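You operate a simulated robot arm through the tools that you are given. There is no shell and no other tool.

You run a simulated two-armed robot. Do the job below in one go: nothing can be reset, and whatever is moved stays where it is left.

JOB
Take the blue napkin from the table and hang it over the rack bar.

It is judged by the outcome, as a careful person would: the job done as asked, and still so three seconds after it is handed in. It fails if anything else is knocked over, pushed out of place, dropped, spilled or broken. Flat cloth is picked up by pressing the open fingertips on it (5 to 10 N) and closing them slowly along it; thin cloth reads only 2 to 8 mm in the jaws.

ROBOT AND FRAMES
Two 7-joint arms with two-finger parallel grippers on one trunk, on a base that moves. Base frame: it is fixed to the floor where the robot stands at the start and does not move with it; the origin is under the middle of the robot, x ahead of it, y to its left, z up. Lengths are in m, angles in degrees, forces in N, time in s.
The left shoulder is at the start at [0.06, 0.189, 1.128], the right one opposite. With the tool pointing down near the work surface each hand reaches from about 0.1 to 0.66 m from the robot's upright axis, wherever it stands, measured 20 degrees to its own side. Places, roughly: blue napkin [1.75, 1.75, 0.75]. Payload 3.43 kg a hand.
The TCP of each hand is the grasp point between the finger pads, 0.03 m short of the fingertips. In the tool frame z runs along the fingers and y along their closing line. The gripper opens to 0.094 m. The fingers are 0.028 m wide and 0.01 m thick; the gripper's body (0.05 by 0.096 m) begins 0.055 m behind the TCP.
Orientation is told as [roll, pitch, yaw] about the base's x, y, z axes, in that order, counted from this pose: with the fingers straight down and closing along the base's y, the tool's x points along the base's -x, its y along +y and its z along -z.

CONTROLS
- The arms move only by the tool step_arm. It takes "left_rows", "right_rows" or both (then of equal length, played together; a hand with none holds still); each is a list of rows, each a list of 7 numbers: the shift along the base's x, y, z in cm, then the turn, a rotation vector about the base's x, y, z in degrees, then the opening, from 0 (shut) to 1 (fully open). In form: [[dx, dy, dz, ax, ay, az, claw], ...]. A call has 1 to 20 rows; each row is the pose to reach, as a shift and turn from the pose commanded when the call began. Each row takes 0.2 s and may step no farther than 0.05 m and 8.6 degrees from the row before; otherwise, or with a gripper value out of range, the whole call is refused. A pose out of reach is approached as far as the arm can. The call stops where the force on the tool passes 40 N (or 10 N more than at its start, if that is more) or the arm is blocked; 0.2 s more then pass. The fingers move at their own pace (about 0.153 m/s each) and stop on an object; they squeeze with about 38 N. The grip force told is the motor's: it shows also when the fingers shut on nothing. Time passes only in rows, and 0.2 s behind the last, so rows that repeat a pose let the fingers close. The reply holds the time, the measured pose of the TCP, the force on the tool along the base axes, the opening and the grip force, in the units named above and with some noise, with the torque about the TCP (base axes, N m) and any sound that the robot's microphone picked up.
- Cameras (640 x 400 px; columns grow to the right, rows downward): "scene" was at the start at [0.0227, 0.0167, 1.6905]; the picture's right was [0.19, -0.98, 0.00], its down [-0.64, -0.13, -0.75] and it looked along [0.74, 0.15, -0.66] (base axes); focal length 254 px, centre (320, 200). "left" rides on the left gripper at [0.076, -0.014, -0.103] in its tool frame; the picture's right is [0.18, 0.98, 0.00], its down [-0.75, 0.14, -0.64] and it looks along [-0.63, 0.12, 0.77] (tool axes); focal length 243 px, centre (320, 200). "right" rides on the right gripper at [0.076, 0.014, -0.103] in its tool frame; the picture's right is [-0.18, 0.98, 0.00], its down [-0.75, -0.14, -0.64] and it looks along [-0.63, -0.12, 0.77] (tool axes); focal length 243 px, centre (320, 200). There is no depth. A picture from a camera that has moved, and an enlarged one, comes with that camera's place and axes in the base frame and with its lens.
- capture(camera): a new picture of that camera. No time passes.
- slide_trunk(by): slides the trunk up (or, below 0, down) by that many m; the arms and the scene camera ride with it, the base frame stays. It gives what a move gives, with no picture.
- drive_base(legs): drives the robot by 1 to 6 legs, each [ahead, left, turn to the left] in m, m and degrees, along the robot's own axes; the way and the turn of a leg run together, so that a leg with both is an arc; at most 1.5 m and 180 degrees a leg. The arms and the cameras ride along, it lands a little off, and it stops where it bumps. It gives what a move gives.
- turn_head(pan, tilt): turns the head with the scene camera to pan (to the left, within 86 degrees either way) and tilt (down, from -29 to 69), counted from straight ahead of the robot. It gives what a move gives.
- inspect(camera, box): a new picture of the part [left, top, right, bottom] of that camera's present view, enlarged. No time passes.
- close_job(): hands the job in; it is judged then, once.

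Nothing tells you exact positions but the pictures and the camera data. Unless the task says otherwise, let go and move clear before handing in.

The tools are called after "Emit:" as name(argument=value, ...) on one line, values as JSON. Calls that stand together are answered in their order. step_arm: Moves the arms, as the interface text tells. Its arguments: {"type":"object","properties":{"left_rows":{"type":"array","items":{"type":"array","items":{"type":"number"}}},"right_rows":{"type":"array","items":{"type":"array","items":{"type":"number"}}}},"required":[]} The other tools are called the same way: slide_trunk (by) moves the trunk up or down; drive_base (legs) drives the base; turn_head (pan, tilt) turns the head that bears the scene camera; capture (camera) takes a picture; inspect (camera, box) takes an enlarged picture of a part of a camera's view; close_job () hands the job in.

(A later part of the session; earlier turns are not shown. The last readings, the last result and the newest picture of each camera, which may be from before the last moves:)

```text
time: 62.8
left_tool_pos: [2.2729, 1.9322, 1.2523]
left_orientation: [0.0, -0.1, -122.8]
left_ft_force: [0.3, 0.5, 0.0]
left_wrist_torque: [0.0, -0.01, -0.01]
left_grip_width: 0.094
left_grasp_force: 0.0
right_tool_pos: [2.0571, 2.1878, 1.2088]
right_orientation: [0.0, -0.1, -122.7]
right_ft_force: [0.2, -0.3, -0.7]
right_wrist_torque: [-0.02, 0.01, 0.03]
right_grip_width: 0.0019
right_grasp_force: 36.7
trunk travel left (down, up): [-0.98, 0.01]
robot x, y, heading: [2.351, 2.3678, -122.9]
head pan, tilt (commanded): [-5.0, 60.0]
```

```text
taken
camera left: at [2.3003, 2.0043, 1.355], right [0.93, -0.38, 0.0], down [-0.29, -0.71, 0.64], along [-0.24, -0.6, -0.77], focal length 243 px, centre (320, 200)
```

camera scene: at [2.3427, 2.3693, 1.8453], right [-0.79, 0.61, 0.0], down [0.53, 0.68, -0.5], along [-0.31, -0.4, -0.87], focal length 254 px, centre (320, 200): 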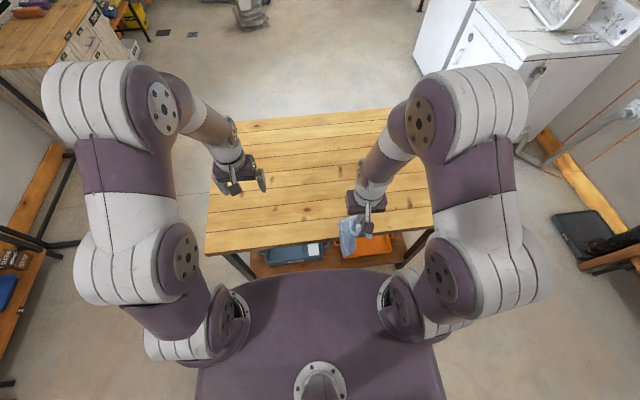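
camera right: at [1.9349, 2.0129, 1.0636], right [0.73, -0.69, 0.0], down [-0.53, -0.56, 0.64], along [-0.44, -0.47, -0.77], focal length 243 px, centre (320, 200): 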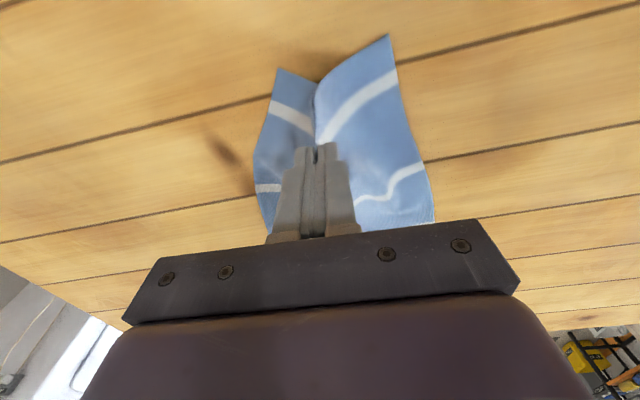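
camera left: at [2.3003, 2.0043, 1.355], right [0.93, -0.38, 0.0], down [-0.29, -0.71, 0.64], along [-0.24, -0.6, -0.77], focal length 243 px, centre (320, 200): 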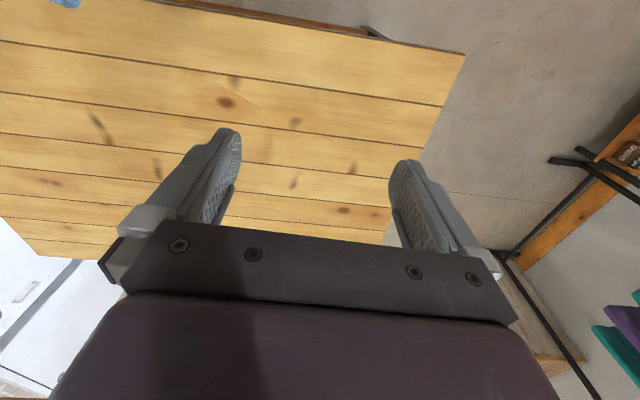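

The napkin hangs from the right hand, clear of the table. I tuck the left hand back a little, back away from the table, and turn toward the rack.

Emit:
step_arm(left_rows=[[1.6, 2.5, 1, 0, 0, 0, 1], [3.2, 5, 2, 0, 0, 0, 1], [4.8, 7.5, 3, 0, 0, 0, 1], [6.5, 10.1, 4, 0, 0, 0, 1]])

Emit:
drive_base(legs=[[-0.35, 0, 0], [0, 0, -177]])

Emit:
turn_head(pan=-10, tilt=40)

Emit:
capture(camera="scene")

Emit:
capture(camera="right")

```text
time: 63.8
left_tool_pos: [2.3393, 2.0337, 1.2908]
left_orientation: [0.0, -0.1, -122.7]
left_ft_force: [0.2, -0.3, 1.0]
left_wrist_torque: [-0.04, 0.0, 0.0]
left_grip_width: 0.0941
left_grasp_force: 0.1
right_tool_pos: [2.0568, 2.1876, 1.209]
right_orientation: [-0.1, -0.1, -122.8]
right_ft_force: [0.9, 0.2, -0.1]
right_wrist_torque: [-0.03, 0.02, -0.01]
right_grip_width: 0.0018
right_grasp_force: 36.5
trunk travel left (down, up): [-0.98, 0.01]
robot x, y, heading: [2.3497, 2.3739, -122.8]
head pan, tilt (commanded): [-5.0, 60.0]
```

```text
time: 73.4
left_tool_pos: [2.5446, 3.0012, 1.2912]
left_orientation: [0.0, 0.0, 58.3]
left_ft_force: [-0.2, -0.9, 0.8]
left_wrist_torque: [-0.02, 0.0, -0.02]
left_grip_width: 0.0939
left_grasp_force: 0.1
right_tool_pos: [2.8282, 2.8531, 1.2082]
right_orientation: [0.0, 0.0, 58.2]
right_ft_force: [-0.4, 0.5, 0.1]
right_wrist_torque: [-0.03, 0.0, 0.03]
right_grip_width: 0.0018
right_grasp_force: 36.9
trunk travel left (down, up): [-0.98, 0.01]
robot x, y, heading: [2.5355, 2.6616, 58.3]
head pan, tilt (commanded): [-5.0, 60.0]
```

```text
time: 74.2
left_tool_pos: [2.5436, 3.0016, 1.2896]
left_orientation: [0.0, 0.0, 58.3]
left_ft_force: [-0.8, -0.7, -1.0]
left_wrist_torque: [0.01, 0.03, 0.0]
left_grip_width: 0.0939
left_grasp_force: 0.0
right_tool_pos: [2.8289, 2.8521, 1.2077]
right_orientation: [0.0, -0.1, 58.4]
right_ft_force: [0.0, 0.1, 0.3]
right_wrist_torque: [0.02, -0.03, -0.02]
right_grip_width: 0.0018
right_grasp_force: 36.8
trunk travel left (down, up): [-0.98, 0.01]
robot x, y, heading: [2.5377, 2.6597, 58.1]
head pan, tilt (commanded): [-10.0, 40.0]
```

```text
taken
camera scene: at [2.5629, 2.6766, 1.8719], right [0.75, -0.67, 0.0], down [-0.43, -0.48, -0.77], along [0.51, 0.57, -0.64], focal length 254 px, centre (320, 200)
```

scene: 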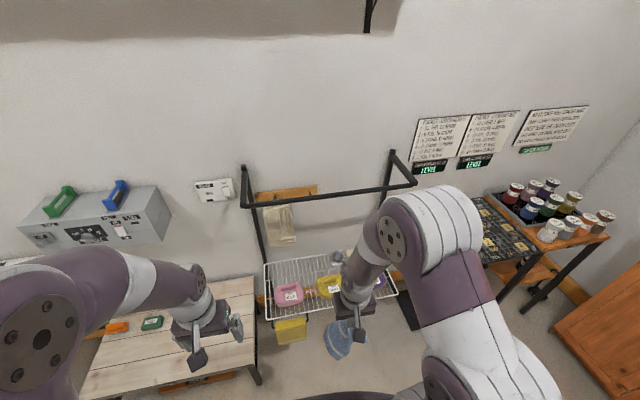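

```text
taken
camera right: at [2.7764, 2.7951, 1.3116], right [-0.74, 0.67, 0.0], down [0.52, 0.57, 0.64], along [0.43, 0.47, -0.77], focal length 243 px, centre (320, 200)
```

right: 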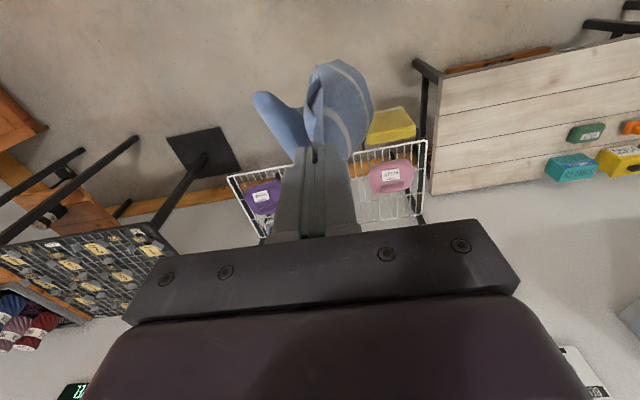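

The robot faces the rack with the napkin hanging from the right hand. I zoom in on the bar to measure it precisely.

Emit:
inspect(camera="scene", box=[230, 140, 430, 260])

Emit:
inspect(camera="scene", box=[290, 240, 400, 380])

```text
3.20 times, centred on (330, 200) of scene
camera zoom: at [2.5629, 2.6766, 1.8719], right [0.75, -0.67, 0.0], down [-0.43, -0.48, -0.77], along [0.51, 0.57, -0.64], focal length 814 px, centre (288, 200)
```

zoom: 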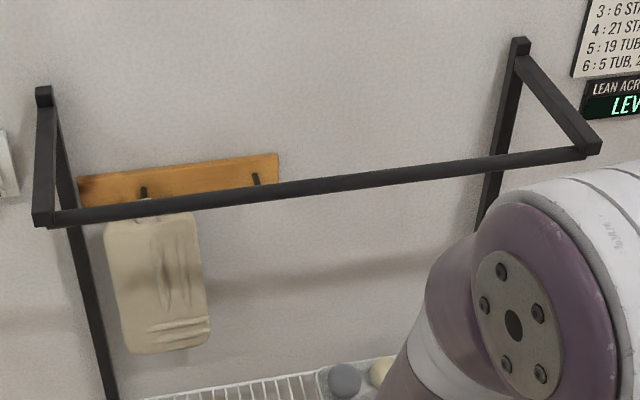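

```text
2.86 times, centred on (345, 310) of scene
camera zoom: at [2.5629, 2.6766, 1.8719], right [0.75, -0.67, 0.0], down [-0.43, -0.48, -0.77], along [0.51, 0.57, -0.64], focal length 726 px, centre (249, -114)
```

zoom: 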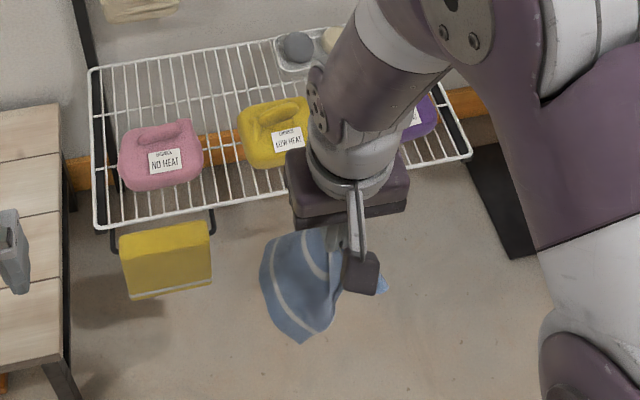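

The bar runs from about [2.851, 3.426] to [3.443, 3.065] at z≈1.216, and is about 2 cm thick. I'll hang the napkin right of centre, away from the towel on its peg. First I shift right and move partway forward.

Emit:
drive_base(legs=[[0, -0.178, 0], [0.2, 0, 0]])

Emit:
turn_head(pan=0, tilt=55)

Emit:
capture(camera="scene")

```text
time: 76.9
left_tool_pos: [2.7948, 3.0701, 1.291]
left_orientation: [0.0, -0.1, 58.8]
left_ft_force: [0.3, 0.4, 1.4]
left_wrist_torque: [0.05, 0.0, 0.01]
left_grip_width: 0.0938
left_grasp_force: 0.0
right_tool_pos: [3.0783, 2.9225, 1.2092]
right_orientation: [0.0, -0.2, 58.7]
right_ft_force: [-0.9, -0.6, 0.0]
right_wrist_torque: [0.07, -0.05, 0.02]
right_grip_width: 0.0016
right_grasp_force: 36.4
trunk travel left (down, up): [-0.98, 0.01]
robot x, y, heading: [2.7915, 2.7346, 58.7]
head pan, tilt (commanded): [-10.0, 40.0]
```

```text
time: 77.7
left_tool_pos: [2.7966, 3.0735, 1.2904]
left_orientation: [0.0, 0.1, 58.6]
left_ft_force: [0.7, -0.7, -0.5]
left_wrist_torque: [0.01, -0.01, 0.0]
left_grip_width: 0.094
left_grasp_force: 0.0
right_tool_pos: [3.0828, 2.9259, 1.2076]
right_orientation: [0.0, 0.0, 58.8]
right_ft_force: [-0.5, -0.4, -0.7]
right_wrist_torque: [-0.01, 0.01, 0.01]
right_grip_width: 0.0019
right_grasp_force: 36.3
trunk travel left (down, up): [-0.98, 0.01]
robot x, y, heading: [2.7953, 2.7359, 58.5]
head pan, tilt (commanded): [0.0, 55.0]
```

```text
taken
camera scene: at [2.7988, 2.747, 1.8514], right [0.85, -0.52, 0.0], down [-0.43, -0.7, -0.57], along [0.3, 0.49, -0.82], focal length 254 px, centre (320, 200)
```

scene: 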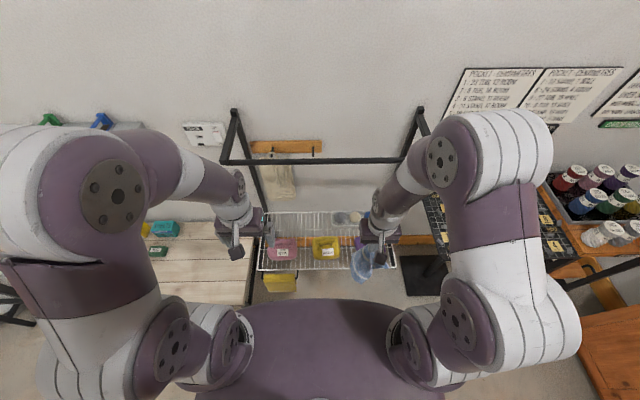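

The bar is where I estimated it, and the napkin hand is aligned right of centre. I move the last 0.125 m forward, which leaves the bar about 0.49 m from my axis.

Emit:
drive_base(legs=[[0.125, 0, 0]])

Emit:
turn_head(pan=0, tilt=45)

Emit:
capture(camera="scene")

Emit:
inspect(camera="scene", box=[200, 150, 460, 300])

```text
time: 79.0
left_tool_pos: [2.8605, 3.1805, 1.291]
left_orientation: [0.0, -0.1, 58.8]
left_ft_force: [-0.4, 0.5, -0.6]
left_wrist_torque: [-0.02, 0.02, 0.0]
left_grip_width: 0.0941
left_grasp_force: 0.0
right_tool_pos: [3.1453, 3.0329, 1.2091]
right_orientation: [0.0, -0.1, 58.7]
right_ft_force: [0.0, 0.0, -0.2]
right_wrist_torque: [-0.01, 0.01, 0.02]
right_grip_width: 0.0017
right_grasp_force: 36.6
trunk travel left (down, up): [-0.98, 0.01]
robot x, y, heading: [2.8601, 2.8427, 58.7]
head pan, tilt (commanded): [0.0, 55.0]
```

```text
time: 79.7
left_tool_pos: [2.8611, 3.1819, 1.2905]
left_orientation: [0.0, 0.1, 58.8]
left_ft_force: [0.3, 0.1, 0.2]
left_wrist_torque: [-0.01, 0.02, 0.01]
left_grip_width: 0.0941
left_grasp_force: 0.0
right_tool_pos: [3.147, 3.0363, 1.2086]
right_orientation: [0.0, 0.1, 58.9]
right_ft_force: [0.0, 0.2, 0.0]
right_wrist_torque: [-0.03, -0.02, 0.05]
right_grip_width: 0.0017
right_grasp_force: 36.7
trunk travel left (down, up): [-0.98, 0.01]
robot x, y, heading: [2.8592, 2.8429, 58.6]
head pan, tilt (commanded): [0.0, 45.0]
```

```text
taken
camera scene: at [2.8695, 2.8633, 1.8647], right [0.86, -0.52, 0.0], down [-0.37, -0.61, -0.71], along [0.37, 0.6, -0.71], focal length 254 px, centre (320, 200)
```

scene: 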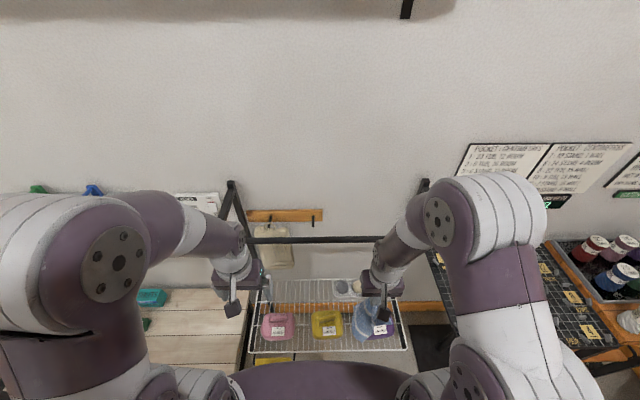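

```text
2.46 times, centred on (330, 225) of scene
camera zoom: at [2.8695, 2.8633, 1.8647], right [0.86, -0.52, 0.0], down [-0.37, -0.61, -0.71], along [0.37, 0.6, -0.71], focal length 626 px, centre (295, 138)
```

zoom: 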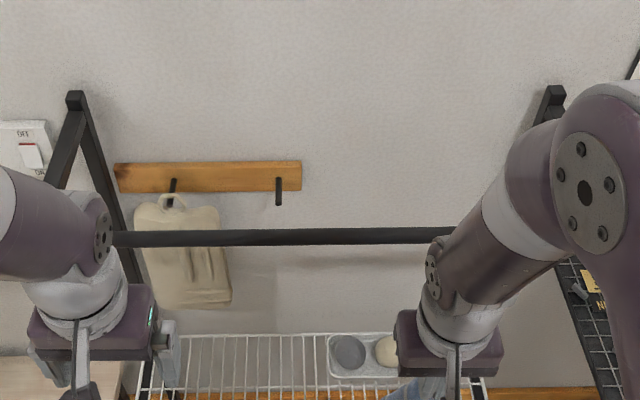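

My axis is now about 0.49 m from the bar. I raise the hand so the fingertips are about 5 cm above the bar and tilt the fingers about 16° forward for extra reach.

Emit:
step_arm(right_rows=[[0, 0, 3, 4.27, -2.6, 0, 0], [0, 0, 6, 8.5, -5.2, 0, 0], [0, 0, 9, 12.8, -7.8, 0, 0], [0, 0, 9.5, 13.65, -8.34, 0, 0], [0, 0, 9.5, 13.65, -8.34, 0, 0]])

Emit:
capture(camera="scene")

Emit:
capture(camera="right")

Emit:
capture(camera="left")

```text
time: 80.9
left_tool_pos: [2.8618, 3.1816, 1.2916]
left_orientation: [0.0, 0.1, 58.8]
left_ft_force: [0.4, -0.3, -0.4]
left_wrist_torque: [-0.01, 0.01, 0.01]
left_grip_width: 0.0939
left_grasp_force: 0.1
right_tool_pos: [3.1484, 3.0356, 1.3044]
right_orientation: [-0.1, -16.0, 58.7]
right_ft_force: [0.0, 0.5, 0.4]
right_wrist_torque: [0.01, -0.02, 0.05]
right_grip_width: 0.002
right_grasp_force: 36.5
trunk travel left (down, up): [-0.98, 0.01]
robot x, y, heading: [2.8579, 2.8465, 58.8]
head pan, tilt (commanded): [0.0, 45.0]
```

```text
taken
camera scene: at [2.8691, 2.8626, 1.8647], right [0.86, -0.52, 0.0], down [-0.37, -0.6, -0.71], along [0.37, 0.6, -0.71], focal length 254 px, centre (320, 200)
```

scene: 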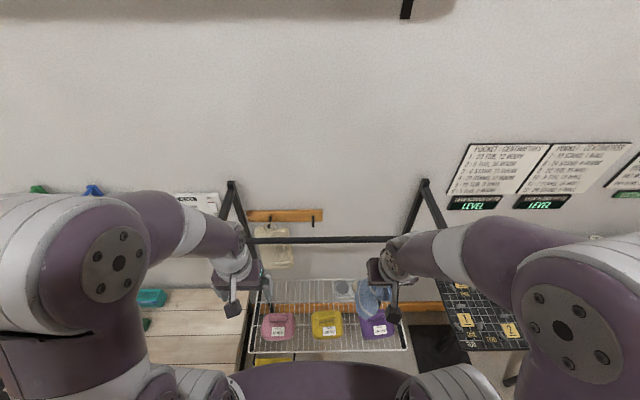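

```text
taken
camera right: at [3.0834, 2.9556, 1.3821], right [-0.75, 0.66, 0.05], down [0.4, 0.4, 0.82], along [0.53, 0.64, -0.56], focal length 243 px, centre (320, 200)
```

right: 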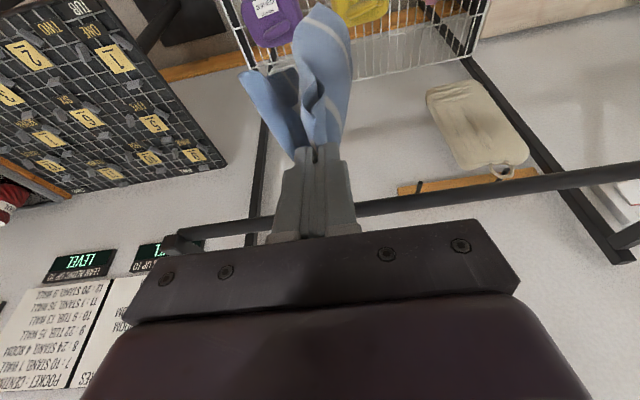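

```text
taken
camera left: at [2.8328, 3.1095, 1.394], right [-0.94, 0.35, 0.0], down [0.27, 0.72, 0.64], along [0.23, 0.6, -0.77], focal length 243 px, centre (320, 200)
```

left: 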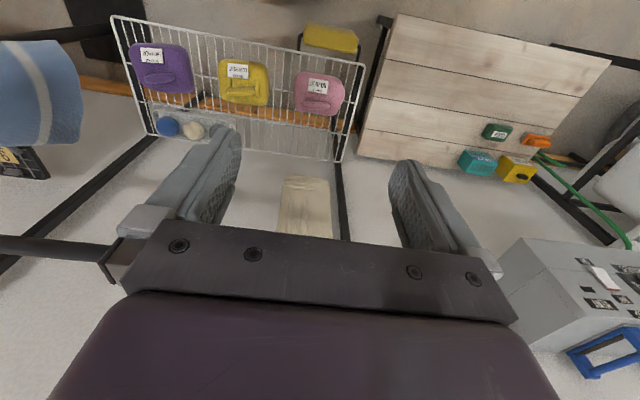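

Tips are at z≈1.275, about 5 cm above the bar, with the cloth hanging on the near side. I now carry the held edge forward over the bar slowly.

Emit:
step_arm(right_rows=[[1.3, 2.13, 0, 0, 0, 0, 0], [2.6, 4.27, 0, 0, 0, 0, 0], [3.9, 6.4, 0, 0, 0, 0, 0], [5.2, 8.53, 0, 0, 0, 0, 0], [6.5, 10.67, 0, 0, 0, 0, 0], [7.8, 12.8, 0, 0, 0, 0, 0], [9.1, 14.93, 0, 0, 0, 0, 0], [10.4, 17.07, 0, 0, 0, 0, 0]])

Emit:
capture(camera="right")

Emit:
capture(camera="scene")

```text
time: 82.7
left_tool_pos: [2.8619, 3.1811, 1.2904]
left_orientation: [0.0, 0.1, 58.8]
left_ft_force: [0.6, -0.3, 1.0]
left_wrist_torque: [-0.01, -0.01, 0.01]
left_grip_width: 0.0939
left_grasp_force: 0.1
right_tool_pos: [3.2536, 3.2078, 1.3035]
right_orientation: [-0.2, -15.8, 58.9]
right_ft_force: [-0.1, -0.6, 0.8]
right_wrist_torque: [-0.04, 0.02, 0.04]
right_grip_width: 0.0018
right_grasp_force: 36.3
trunk travel left (down, up): [-0.98, 0.01]
robot x, y, heading: [2.8595, 2.8449, 58.9]
head pan, tilt (commanded): [0.0, 45.0]
```

```text
taken
camera right: at [3.1886, 3.1284, 1.381], right [-0.75, 0.66, 0.05], down [0.4, 0.4, 0.82], along [0.53, 0.64, -0.56], focal length 243 px, centre (320, 200)
```

right: 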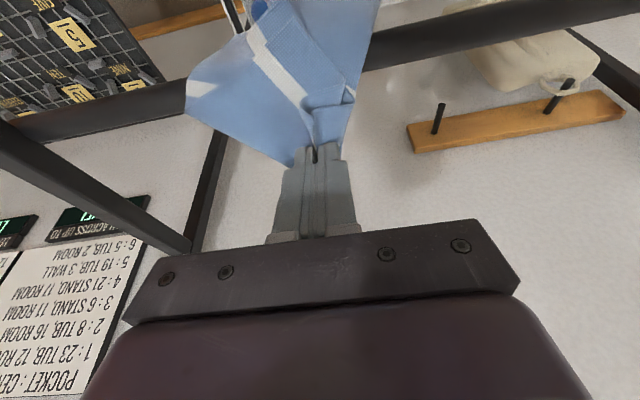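

```text
taken
camera scene: at [2.87, 2.8639, 1.8647], right [0.86, -0.52, 0.0], down [-0.37, -0.61, -0.71], along [0.37, 0.6, -0.71], focal length 254 px, centre (320, 200)
```

scene: 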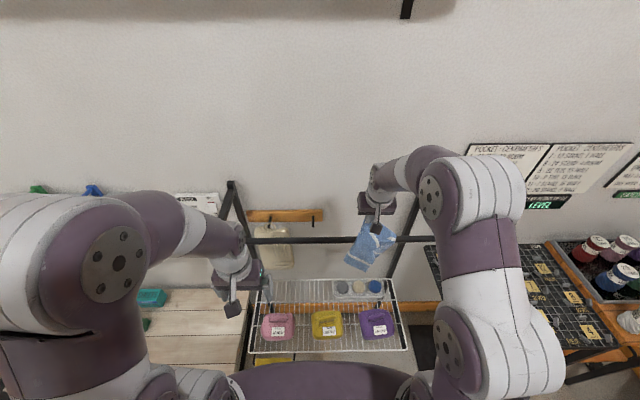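

The cloth is catching on the bar as intended, trailing on the near side. I continue forward to about 10 cm past the bar and lower the tips to about bar height.

Emit:
step_arm(right_rows=[[1.0, 1.62, 0, 0, 0, 0, 0], [2.0, 3.25, 0, 0, 0, 0, 0], [3.0, 4.9, -0.5, 0, 0, 0, 0], [4.0, 6.5, -1.5, 0, 0, 0, 0], [4.0, 6.5, -3, 0, 0, 0, 0], [4.0, 6.5, -4, 0, 0, 0, 0]])

Emit:
capture(camera="right")

Emit:
inspect(camera="scene", box=[300, 150, 460, 300])

Emit:
capture(camera="left")

```text
time: 84.1
left_tool_pos: [2.8613, 3.1807, 1.291]
left_orientation: [0.0, -0.1, 58.9]
left_ft_force: [0.7, -0.3, -0.4]
left_wrist_torque: [-0.02, -0.03, -0.05]
left_grip_width: 0.094
left_grasp_force: 0.1
right_tool_pos: [3.2921, 3.2705, 1.2628]
right_orientation: [-0.1, -15.9, 58.8]
right_ft_force: [-0.4, 0.4, 0.2]
right_wrist_torque: [-0.02, 0.03, -0.01]
right_grip_width: 0.0017
right_grasp_force: 36.4
trunk travel left (down, up): [-0.98, 0.01]
robot x, y, heading: [2.8551, 2.8424, 58.9]
head pan, tilt (commanded): [0.0, 45.0]
```

```text
taken
camera right: at [3.2268, 3.191, 1.3409], right [-0.75, 0.66, 0.05], down [0.4, 0.4, 0.83], along [0.53, 0.64, -0.56], focal length 243 px, centre (320, 200)
```

right: 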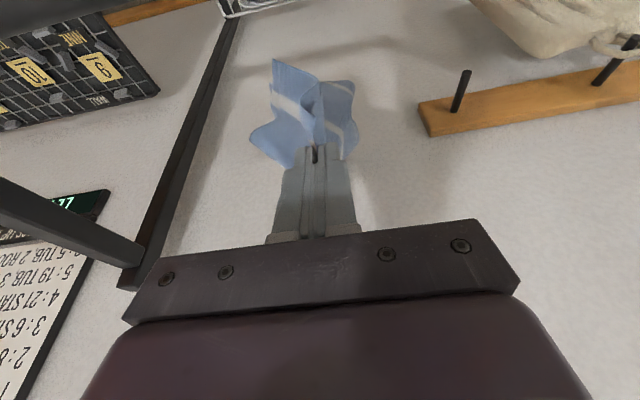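

```text
2.67 times, centred on (380, 225) of scene
camera zoom: at [2.869, 2.8621, 1.8648], right [0.86, -0.52, 0.0], down [-0.37, -0.6, -0.71], along [0.37, 0.6, -0.71], focal length 678 px, centre (160, 133)
```

zoom: 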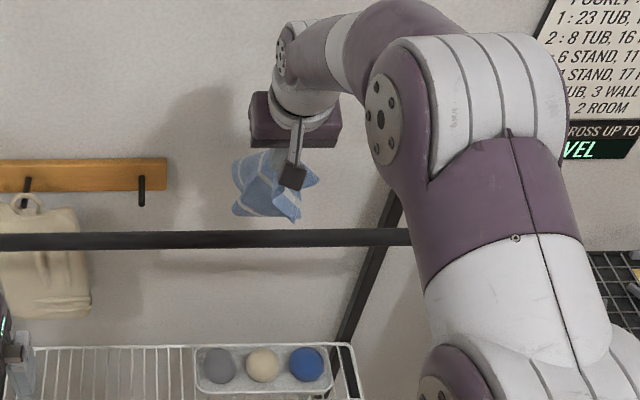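

```text
taken
camera left: at [2.8328, 3.1092, 1.3941], right [-0.94, 0.35, 0.0], down [0.27, 0.72, 0.64], along [0.23, 0.6, -0.77], focal length 243 px, centre (320, 200)
```

left: 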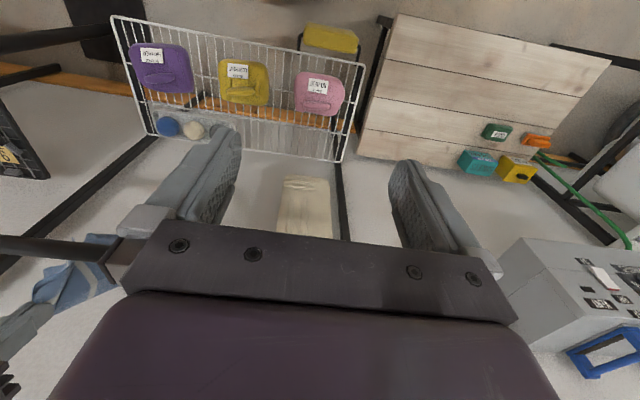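

The whole cloth has slid past the bar and now hangs on the far side, still in my grip. I'll look closer. I can drape it the other way, by drawing the hand back toward me so the cloth trails over the far side.

Emit:
step_arm(right_rows=[[0, 0, 0, 0, 0, 0, 0], [0, 0, 0, 0, 0, 0, 0], [0, 0, 0, 0, 0, 0, 0]])

Emit:
inspect(camera="scene", box=[335, 180, 405, 250])

Emit:
inspect(camera="right", box=[200, 0, 420, 200])

Emit:
inspect(camera="left", box=[0, 160, 200, 400])

```text
time: 84.9
left_tool_pos: [2.8619, 3.1814, 1.2912]
left_orientation: [0.0, 0.0, 58.8]
left_ft_force: [-0.1, -0.1, 0.5]
left_wrist_torque: [0.02, 0.01, -0.01]
left_grip_width: 0.0942
left_grasp_force: 0.0
right_tool_pos: [3.2913, 3.2712, 1.2614]
right_orientation: [-0.2, -16.0, 58.8]
right_ft_force: [0.2, 0.9, 0.0]
right_wrist_torque: [-0.02, -0.02, 0.02]
right_grip_width: 0.0016
right_grasp_force: 36.9
trunk travel left (down, up): [-0.98, 0.01]
robot x, y, heading: [2.8557, 2.8439, 58.4]
head pan, tilt (commanded): [0.0, 45.0]
```

```text
5.71 times, centred on (370, 215) of scene
camera zoom: at [2.8691, 2.8625, 1.8647], right [0.86, -0.52, 0.0], down [-0.37, -0.6, -0.71], along [0.37, 0.6, -0.71], focal length 1453 px, centre (34, 114)
```

zoom: 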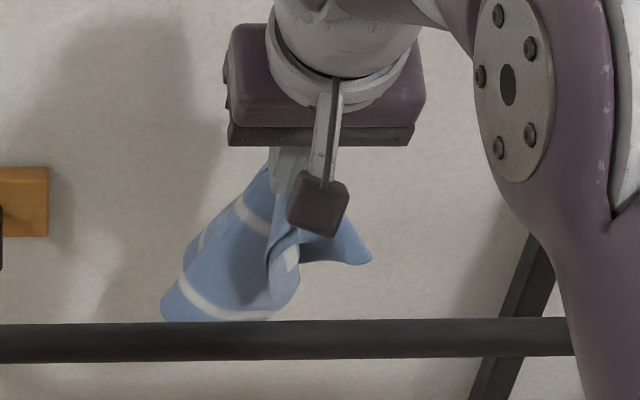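

```text
2.00 times, centred on (310, 100) of right
camera zoom: at [3.2268, 3.1912, 1.3408], right [-0.75, 0.66, 0.05], down [0.4, 0.4, 0.82], along [0.53, 0.64, -0.56], focal length 485 px, centre (340, 400)
```

zoom: 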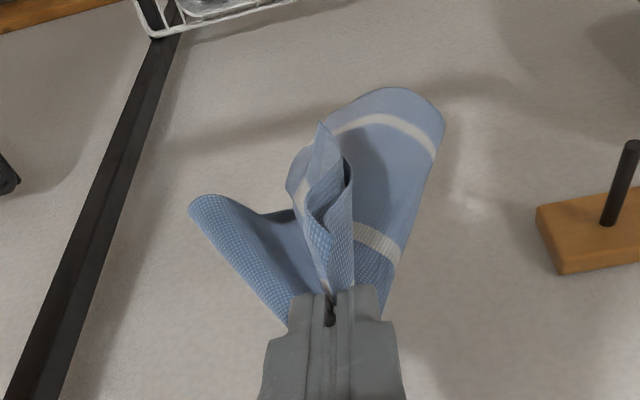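

```text
1.67 times, centred on (100, 280) of left
camera zoom: at [2.8329, 3.1095, 1.394], right [-0.94, 0.35, 0.0], down [0.27, 0.72, 0.64], along [0.23, 0.6, -0.77], focal length 404 px, centre (687, 67)
```

zoom: 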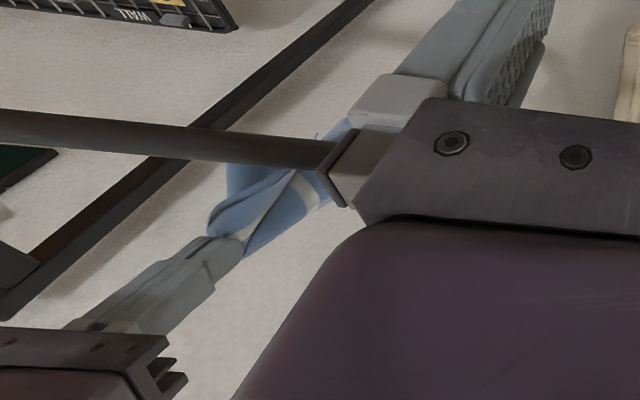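

The cloth hangs wholly behind the bar, held by my fingers. I'll raise slightly and draw the hand back over the bar toward me, so the free end stays behind and the gripped edge comes to the front.

Emit:
step_arm(right_rows=[[0, 0, 1.5, 0, 0, 0, 0], [0, 0, 3, 0, 0, 0, 0], [-1.0, -1.64, 3, 0, 0, 0, 0], [-2.0, -3.27, 3, 0, 0, 0, 0], [-3.0, -4.9, 3, 0, 0, 0, 0], [-4.0, -6.55, 3, 0, 0, 0, 0], [-5.0, -8.2, 3, 0, 0, 0, 0]])

Emit:
inspect(camera="scene", box=[310, 170, 430, 290])

Emit:
capture(camera="right")

Emit:
inspect(camera="left", box=[0, 160, 200, 400])

```text
time: 86.5
left_tool_pos: [2.8601, 3.1809, 1.2918]
left_orientation: [0.0, 0.0, 58.8]
left_ft_force: [-0.3, -0.7, -0.4]
left_wrist_torque: [0.0, -0.02, -0.01]
left_grip_width: 0.0938
left_grasp_force: 0.0
right_tool_pos: [3.2395, 3.1876, 1.296]
right_orientation: [0.0, -16.0, 58.8]
right_ft_force: [0.2, 0.0, -0.4]
right_wrist_torque: [0.02, 0.02, 0.04]
right_grip_width: 0.0017
right_grasp_force: 36.2
trunk travel left (down, up): [-0.98, 0.01]
robot x, y, heading: [2.8567, 2.8452, 58.8]
head pan, tilt (commanded): [0.0, 45.0]
```

```text
3.33 times, centred on (370, 230) of scene
camera zoom: at [2.8683, 2.8611, 1.8648], right [0.86, -0.52, 0.0], down [-0.37, -0.6, -0.71], along [0.37, 0.61, -0.71], focal length 848 px, centre (153, 100)
```

zoom: 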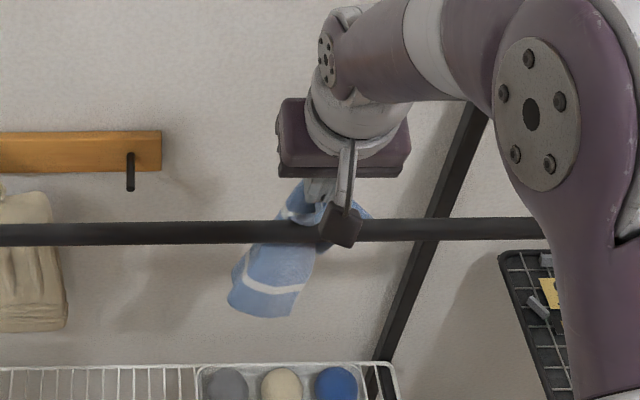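

```text
taken
camera right: at [3.1742, 3.109, 1.3738], right [-0.75, 0.66, 0.05], down [0.4, 0.4, 0.83], along [0.53, 0.64, -0.56], focal length 243 px, centre (320, 200)
```

right: 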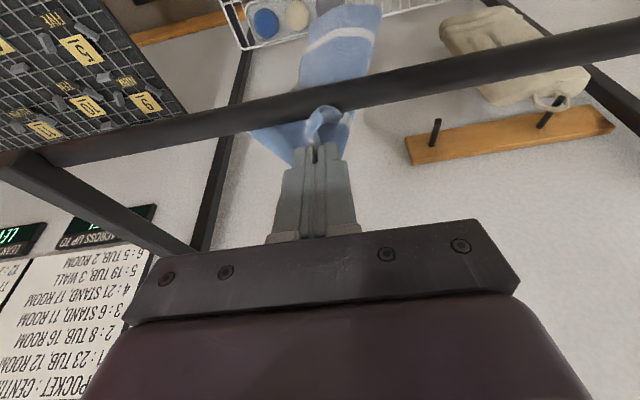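

```text
1.67 times, centred on (100, 280) of left
camera zoom: at [2.8322, 3.1085, 1.3942], right [-0.94, 0.35, 0.0], down [0.27, 0.72, 0.64], along [0.23, 0.6, -0.77], focal length 404 px, centre (687, 67)
```

zoom: 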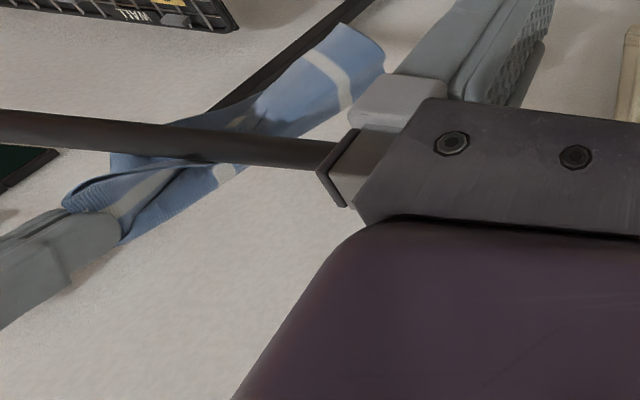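

The cloth hangs behind the bar with the grip right above it. I continue back about 5 cm so it drapes across the top.

Emit:
step_arm(right_rows=[[-0.7, -1.15, 0, 0, 0, 0, 0], [-1.4, -2.3, 0, 0, 0, 0, 0], [-2.1, -3.45, 0, 0, 0, 0, 0], [-2.7, -4.44, 0, 0, 0, 0, 0], [-2.7, -4.44, 0, 0, 0, 0, 0]])

Emit:
inspect(camera="scene", box=[310, 170, 430, 290])

Emit:
capture(camera="right")

Emit:
inspect(camera="left", box=[0, 160, 200, 400])

```text
time: 87.7
left_tool_pos: [2.861, 3.1814, 1.2907]
left_orientation: [-0.1, 0.0, 58.8]
left_ft_force: [0.1, 0.1, -0.1]
left_wrist_torque: [-0.03, 0.02, -0.02]
left_grip_width: 0.0939
left_grasp_force: 0.0
right_tool_pos: [3.2137, 3.1439, 1.293]
right_orientation: [-0.1, -16.1, 58.8]
right_ft_force: [0.2, -0.3, -1.1]
right_wrist_torque: [0.03, -0.01, 0.05]
right_grip_width: 0.002
right_grasp_force: 36.6
trunk travel left (down, up): [-0.98, 0.01]
robot x, y, heading: [2.8549, 2.8449, 58.8]
head pan, tilt (commanded): [0.0, 45.0]
```

```text
3.33 times, centred on (370, 230) of scene
camera zoom: at [2.869, 2.8622, 1.8648], right [0.86, -0.52, 0.0], down [-0.37, -0.6, -0.71], along [0.37, 0.6, -0.71], focal length 848 px, centre (153, 100)
```

zoom: 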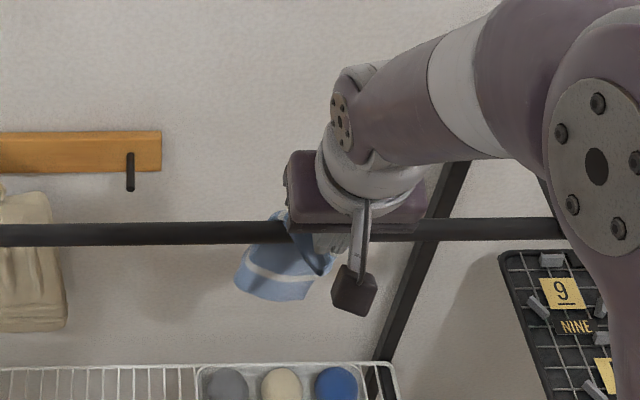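

```text
taken
camera right: at [3.1486, 3.0645, 1.3713], right [-0.75, 0.66, 0.05], down [0.4, 0.4, 0.82], along [0.53, 0.64, -0.56], focal length 243 px, centre (320, 200)
```

right: 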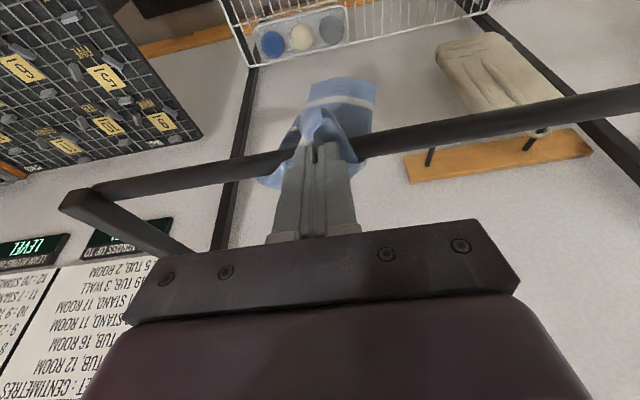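

```text
1.67 times, centred on (100, 280) of left
camera zoom: at [2.8327, 3.1093, 1.3941], right [-0.94, 0.35, 0.0], down [0.27, 0.72, 0.64], along [0.23, 0.6, -0.77], focal length 404 px, centre (687, 67)
```

zoom: 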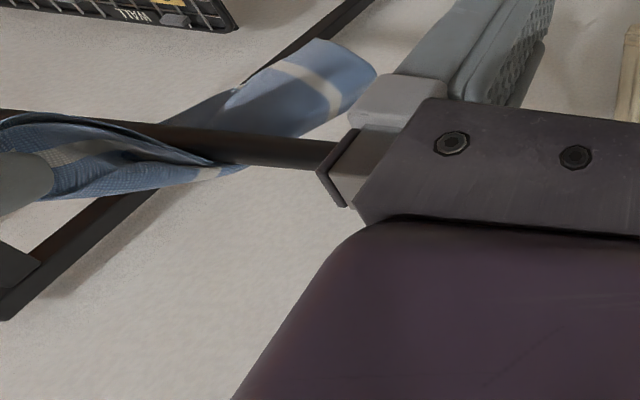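

The cloth now drapes across the top of the bar with its free end behind. I lower the gripped edge on the near side to draw about half of it forward.

Emit:
step_arm(right_rows=[[0, 0, -1.5, 0, 0, 0, 0], [0, 0, -3, 0, 0, 0, 0], [0, 0, -4.5, 0, 0, 0, 0], [0, 0, -6, 0, 0, 0, 0], [0, 0, -7.5, 0, 0, 0, 0], [0, 0, -7.5, 0, 0, 0, 0]])

Emit:
inspect(camera="scene", box=[310, 170, 430, 290])

Emit:
capture(camera="right")

Emit:
inspect(camera="left", box=[0, 160, 200, 400])

```text
time: 89.1
left_tool_pos: [2.8613, 3.182, 1.2909]
left_orientation: [0.0, 0.0, 58.8]
left_ft_force: [0.0, -0.2, -0.5]
left_wrist_torque: [-0.01, 0.03, 0.0]
left_grip_width: 0.0941
left_grasp_force: 0.0
right_tool_pos: [3.2137, 3.144, 1.2175]
right_orientation: [-0.2, -16.1, 58.8]
right_ft_force: [0.7, -1.1, 1.1]
right_wrist_torque: [-0.01, -0.01, 0.06]
right_grip_width: 0.0018
right_grasp_force: 36.7
trunk travel left (down, up): [-0.98, 0.01]
robot x, y, heading: [2.8587, 2.8466, 58.7]
head pan, tilt (commanded): [0.0, 45.0]
```

```text
3.33 times, centred on (370, 230) of scene
camera zoom: at [2.8691, 2.8623, 1.8647], right [0.86, -0.52, 0.0], down [-0.37, -0.6, -0.71], along [0.37, 0.6, -0.71], focal length 848 px, centre (153, 100)
```

zoom: 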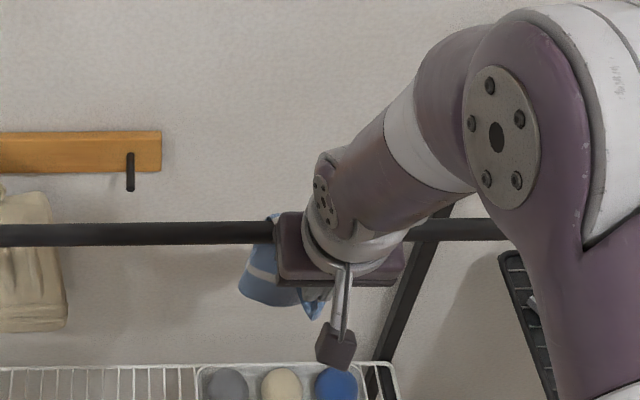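

```text
taken
camera right: at [3.1485, 3.0653, 1.2967], right [-0.75, 0.66, 0.05], down [0.4, 0.4, 0.82], along [0.53, 0.64, -0.56], focal length 243 px, centre (320, 200)
```

right: 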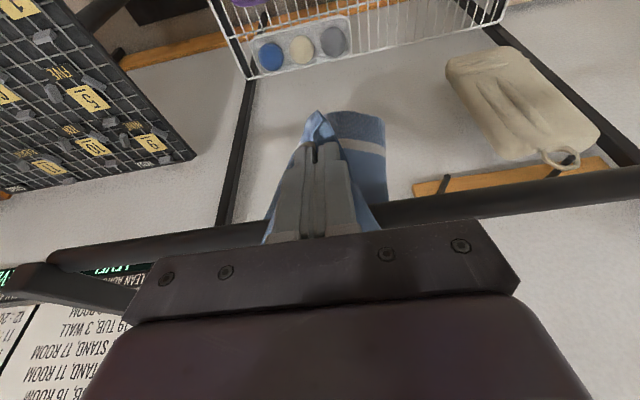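

```text
1.67 times, centred on (100, 280) of left
camera zoom: at [2.8328, 3.1094, 1.3941], right [-0.94, 0.35, 0.0], down [0.27, 0.72, 0.64], along [0.23, 0.6, -0.77], focal length 404 px, centre (687, 67)
```

zoom: 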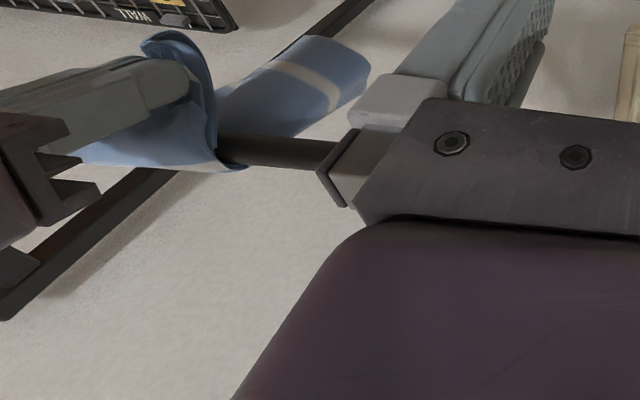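

The napkin is now over the bar, with about 15 cm hanging behind and less in front. I draw a further 4.5 cm down on the near side to balance it.

Emit:
step_arm(right_rows=[[0, 0, -1, 0, 0, 0, 0], [0, 0, -2, 0, 0, 0, 0], [0, 0, -3, 0, 0, 0, 0], [0, 0, -4, 0, 0, 0, 0], [0, 0, -4.5, 0, 0, 0, 0], [0, 0, -4.5, 0, 0, 0, 0]])

Emit:
inspect(camera="scene", box=[310, 170, 430, 290])

Emit:
capture(camera="right")

Emit:
inspect(camera="left", box=[0, 160, 200, 400])

```text
time: 90.5
left_tool_pos: [2.861, 3.1822, 1.2914]
left_orientation: [0.0, 0.0, 58.8]
left_ft_force: [-0.1, -0.7, 0.2]
left_wrist_torque: [0.02, -0.02, 0.02]
left_grip_width: 0.094
left_grasp_force: 0.0
right_tool_pos: [3.2147, 3.1437, 1.1747]
right_orientation: [0.0, -16.0, 58.8]
right_ft_force: [0.2, -0.6, -0.1]
right_wrist_torque: [0.0, -0.02, 0.04]
right_grip_width: 0.0016
right_grasp_force: 36.5
trunk travel left (down, up): [-0.98, 0.01]
robot x, y, heading: [2.8595, 2.848, 58.7]
head pan, tilt (commanded): [0.0, 45.0]
```

```text
3.33 times, centred on (370, 230) of scene
camera zoom: at [2.869, 2.8622, 1.8647], right [0.86, -0.52, 0.0], down [-0.37, -0.6, -0.71], along [0.37, 0.6, -0.71], focal length 848 px, centre (153, 100)
```

zoom: 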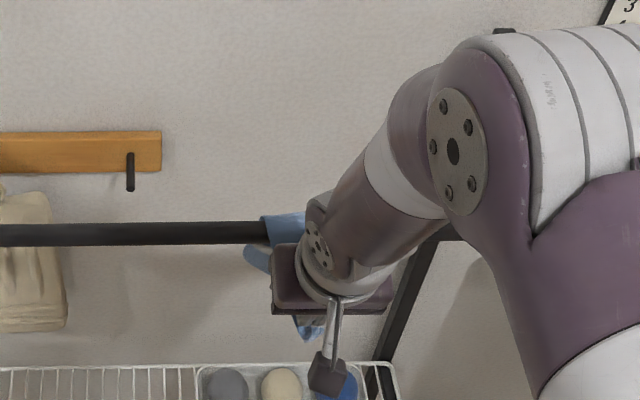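

```text
taken
camera right: at [3.1492, 3.0655, 1.2523], right [-0.75, 0.66, 0.05], down [0.4, 0.4, 0.82], along [0.53, 0.64, -0.56], focal length 243 px, centre (320, 200)
```

right: 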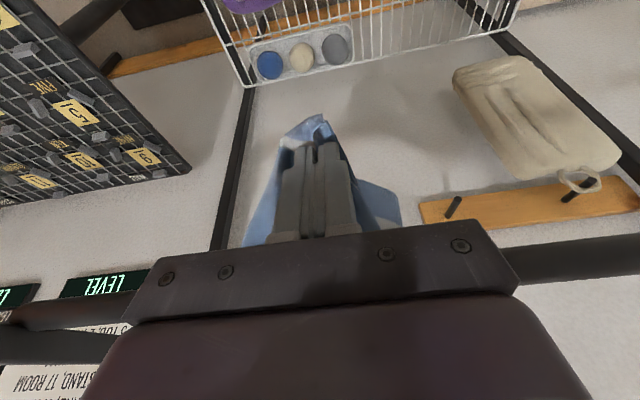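

```text
1.67 times, centred on (100, 280) of left
camera zoom: at [2.8327, 3.1092, 1.3941], right [-0.94, 0.35, 0.0], down [0.27, 0.72, 0.64], along [0.23, 0.6, -0.77], focal length 404 px, centre (687, 67)
```

zoom: 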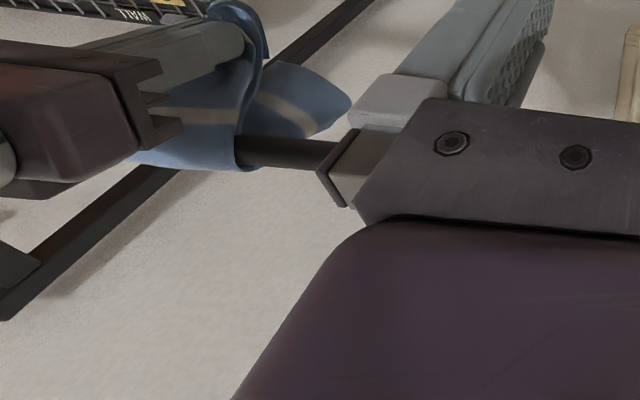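

Judging by the stripes, slightly more than half is now on the near side. I'll raise the grip to let the cloth go slack, which shows whether friction on the bar holds it and helps me balance it before release.

Emit:
step_arm(right_rows=[[0, 0, 1, 0, 0, 0, 0], [0, 0, 2, 0, 0, 0, 0], [0, 0, 3, 0, 0, 0, 0], [0, 0, 4, 0, 0, 0, 0], [0, 0, 4, 0, 0, 0, 0], [0, 0, 4, 0, 0, 0, 0]])

Emit:
inspect(camera="left", box=[0, 160, 200, 400])

Emit:
capture(camera="right")

```text
time: 91.9
left_tool_pos: [2.8619, 3.1813, 1.2915]
left_orientation: [0.0, 0.0, 58.7]
left_ft_force: [-0.1, -0.2, 0.1]
left_wrist_torque: [-0.04, 0.0, -0.01]
left_grip_width: 0.094
left_grasp_force: 0.0
right_tool_pos: [3.2135, 3.1439, 1.2146]
right_orientation: [-0.1, -16.0, 58.8]
right_ft_force: [-0.3, -0.4, -0.9]
right_wrist_torque: [-0.01, -0.01, 0.03]
right_grip_width: 0.002
right_grasp_force: 36.9
trunk travel left (down, up): [-0.98, 0.01]
robot x, y, heading: [2.8606, 2.8439, 58.6]
head pan, tilt (commanded): [0.0, 45.0]
```

```text
1.67 times, centred on (100, 280) of left
camera zoom: at [2.8329, 3.1095, 1.394], right [-0.94, 0.35, 0.0], down [0.27, 0.72, 0.64], along [0.23, 0.6, -0.77], focal length 404 px, centre (687, 67)
```

zoom: 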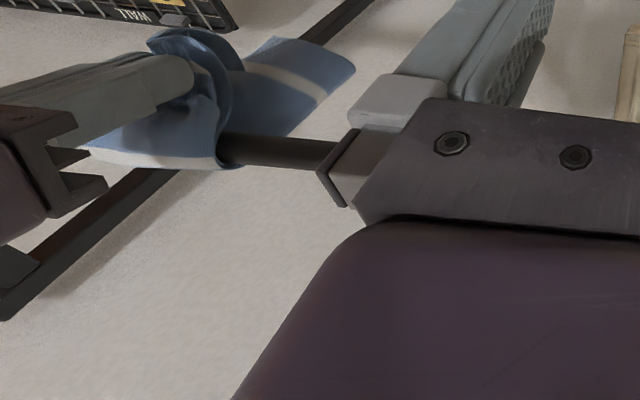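

```text
taken
camera right: at [3.1489, 3.0651, 1.2926], right [-0.75, 0.66, 0.05], down [0.4, 0.4, 0.82], along [0.53, 0.64, -0.56], focal length 243 px, centre (320, 200)
```

right: 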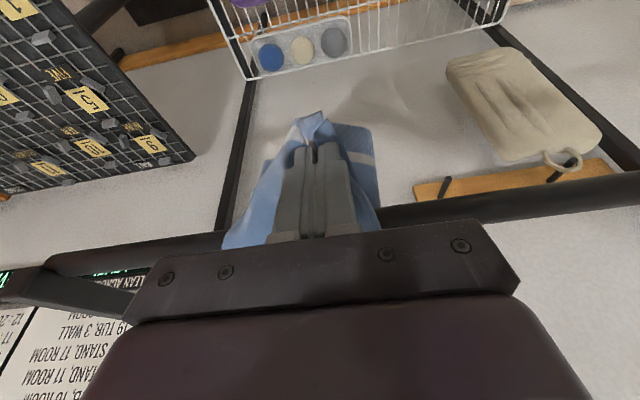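

The cloth slid back a little as the grip rose, so friction is modest and balance matters. The middle stripe now lies right on the bar. I'll check from the other cameras.

Emit:
inspect(camera="scene", box=[330, 190, 410, 270])

Emit:
inspect(camera="right", box=[180, 80, 440, 260])

Emit:
inspect(camera="left", box=[0, 150, 130, 270])

```text
5.00 times, centred on (370, 230) of scene
camera zoom: at [2.8692, 2.8626, 1.8647], right [0.86, -0.52, 0.0], down [-0.37, -0.6, -0.71], along [0.37, 0.6, -0.71], focal length 1271 px, centre (70, 50)
```

zoom: 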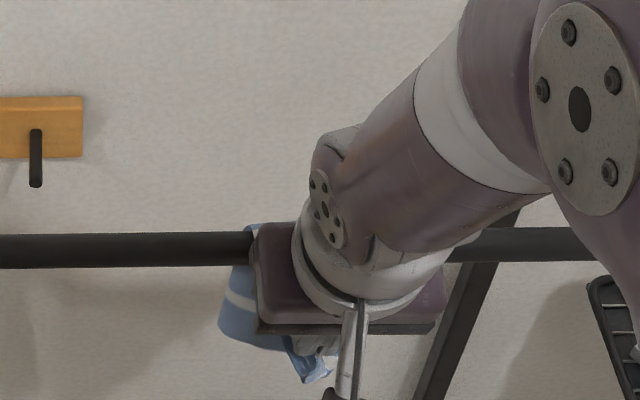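

```text
2.22 times, centred on (310, 170) of right
camera zoom: at [3.1489, 3.0651, 1.2926], right [-0.75, 0.66, 0.05], down [0.4, 0.4, 0.82], along [0.53, 0.64, -0.56], focal length 539 px, centre (342, 267)
```

zoom: 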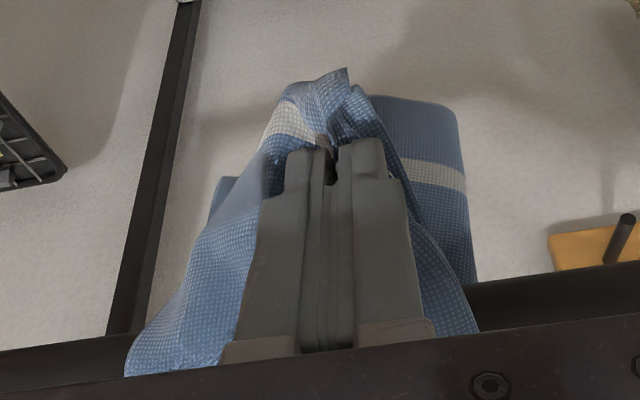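

```text
3.33 times, centred on (65, 210) of left
camera zoom: at [2.8329, 3.1095, 1.394], right [-0.94, 0.35, 0.0], down [0.27, 0.72, 0.64], along [0.23, 0.6, -0.77], focal length 809 px, centre (1170, 167)
```

zoom: 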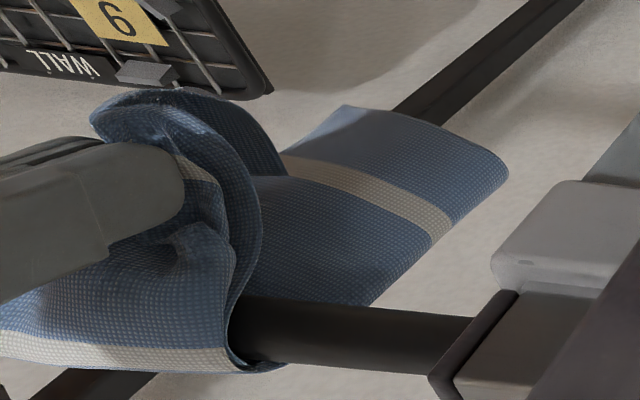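

The middle stripe lies right along the top of the bar, so the napkin is centred and balanced. I release gently, opening the jaws slowly in place.

Emit:
step_arm(right_rows=[[0, 0, 0, 0, 0, 0, 0.05], [0, 0, 0, 0, 0, 0, 0.1], [0, 0, 0, 0, 0, 0, 0.15], [0, 0, 0, 0, 0, 0, 0.2], [0, 0, 0, 0, 0, 0, 0.25], [0, 0, 0, 0, 0, 0, 0.3]])

Emit:
inspect(camera="right", box=[180, 80, 440, 260])

Emit:
inspect(camera="left", box=[0, 150, 130, 270])

```text
time: 93.3
left_tool_pos: [2.8614, 3.1801, 1.2901]
left_orientation: [0.0, 0.1, 58.8]
left_ft_force: [0.3, 0.5, -0.2]
left_wrist_torque: [0.01, -0.01, 0.05]
left_grip_width: 0.0939
left_grasp_force: 0.1
right_tool_pos: [3.2142, 3.1439, 1.2149]
right_orientation: [0.0, -16.1, 58.7]
right_ft_force: [0.4, 0.0, -0.8]
right_wrist_torque: [-0.01, -0.01, -0.02]
right_grip_width: 0.028
right_grasp_force: 0.2
trunk travel left (down, up): [-0.98, 0.01]
robot x, y, heading: [2.8595, 2.843, 58.7]
head pan, tilt (commanded): [0.0, 45.0]
```

```text
2.22 times, centred on (310, 170) of right
camera zoom: at [3.1488, 3.065, 1.2926], right [-0.75, 0.66, 0.05], down [0.4, 0.4, 0.82], along [0.53, 0.64, -0.56], focal length 539 px, centre (342, 267)
```

zoom: 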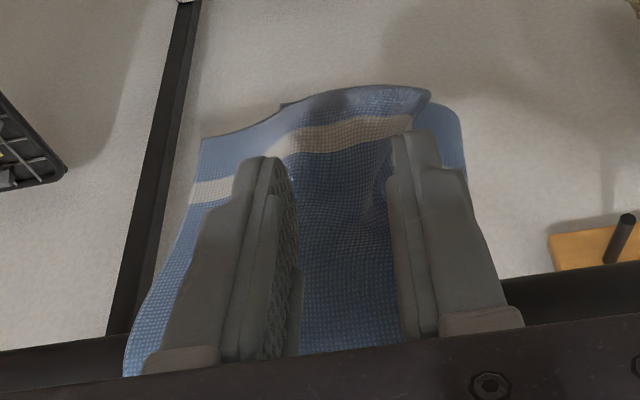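

```text
3.33 times, centred on (65, 210) of left
camera zoom: at [2.8328, 3.1094, 1.3941], right [-0.94, 0.35, 0.0], down [0.27, 0.72, 0.64], along [0.23, 0.6, -0.77], focal length 809 px, centre (1170, 167)
```

zoom: 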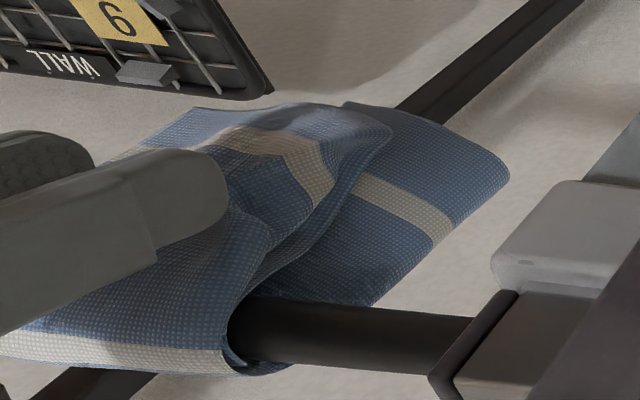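

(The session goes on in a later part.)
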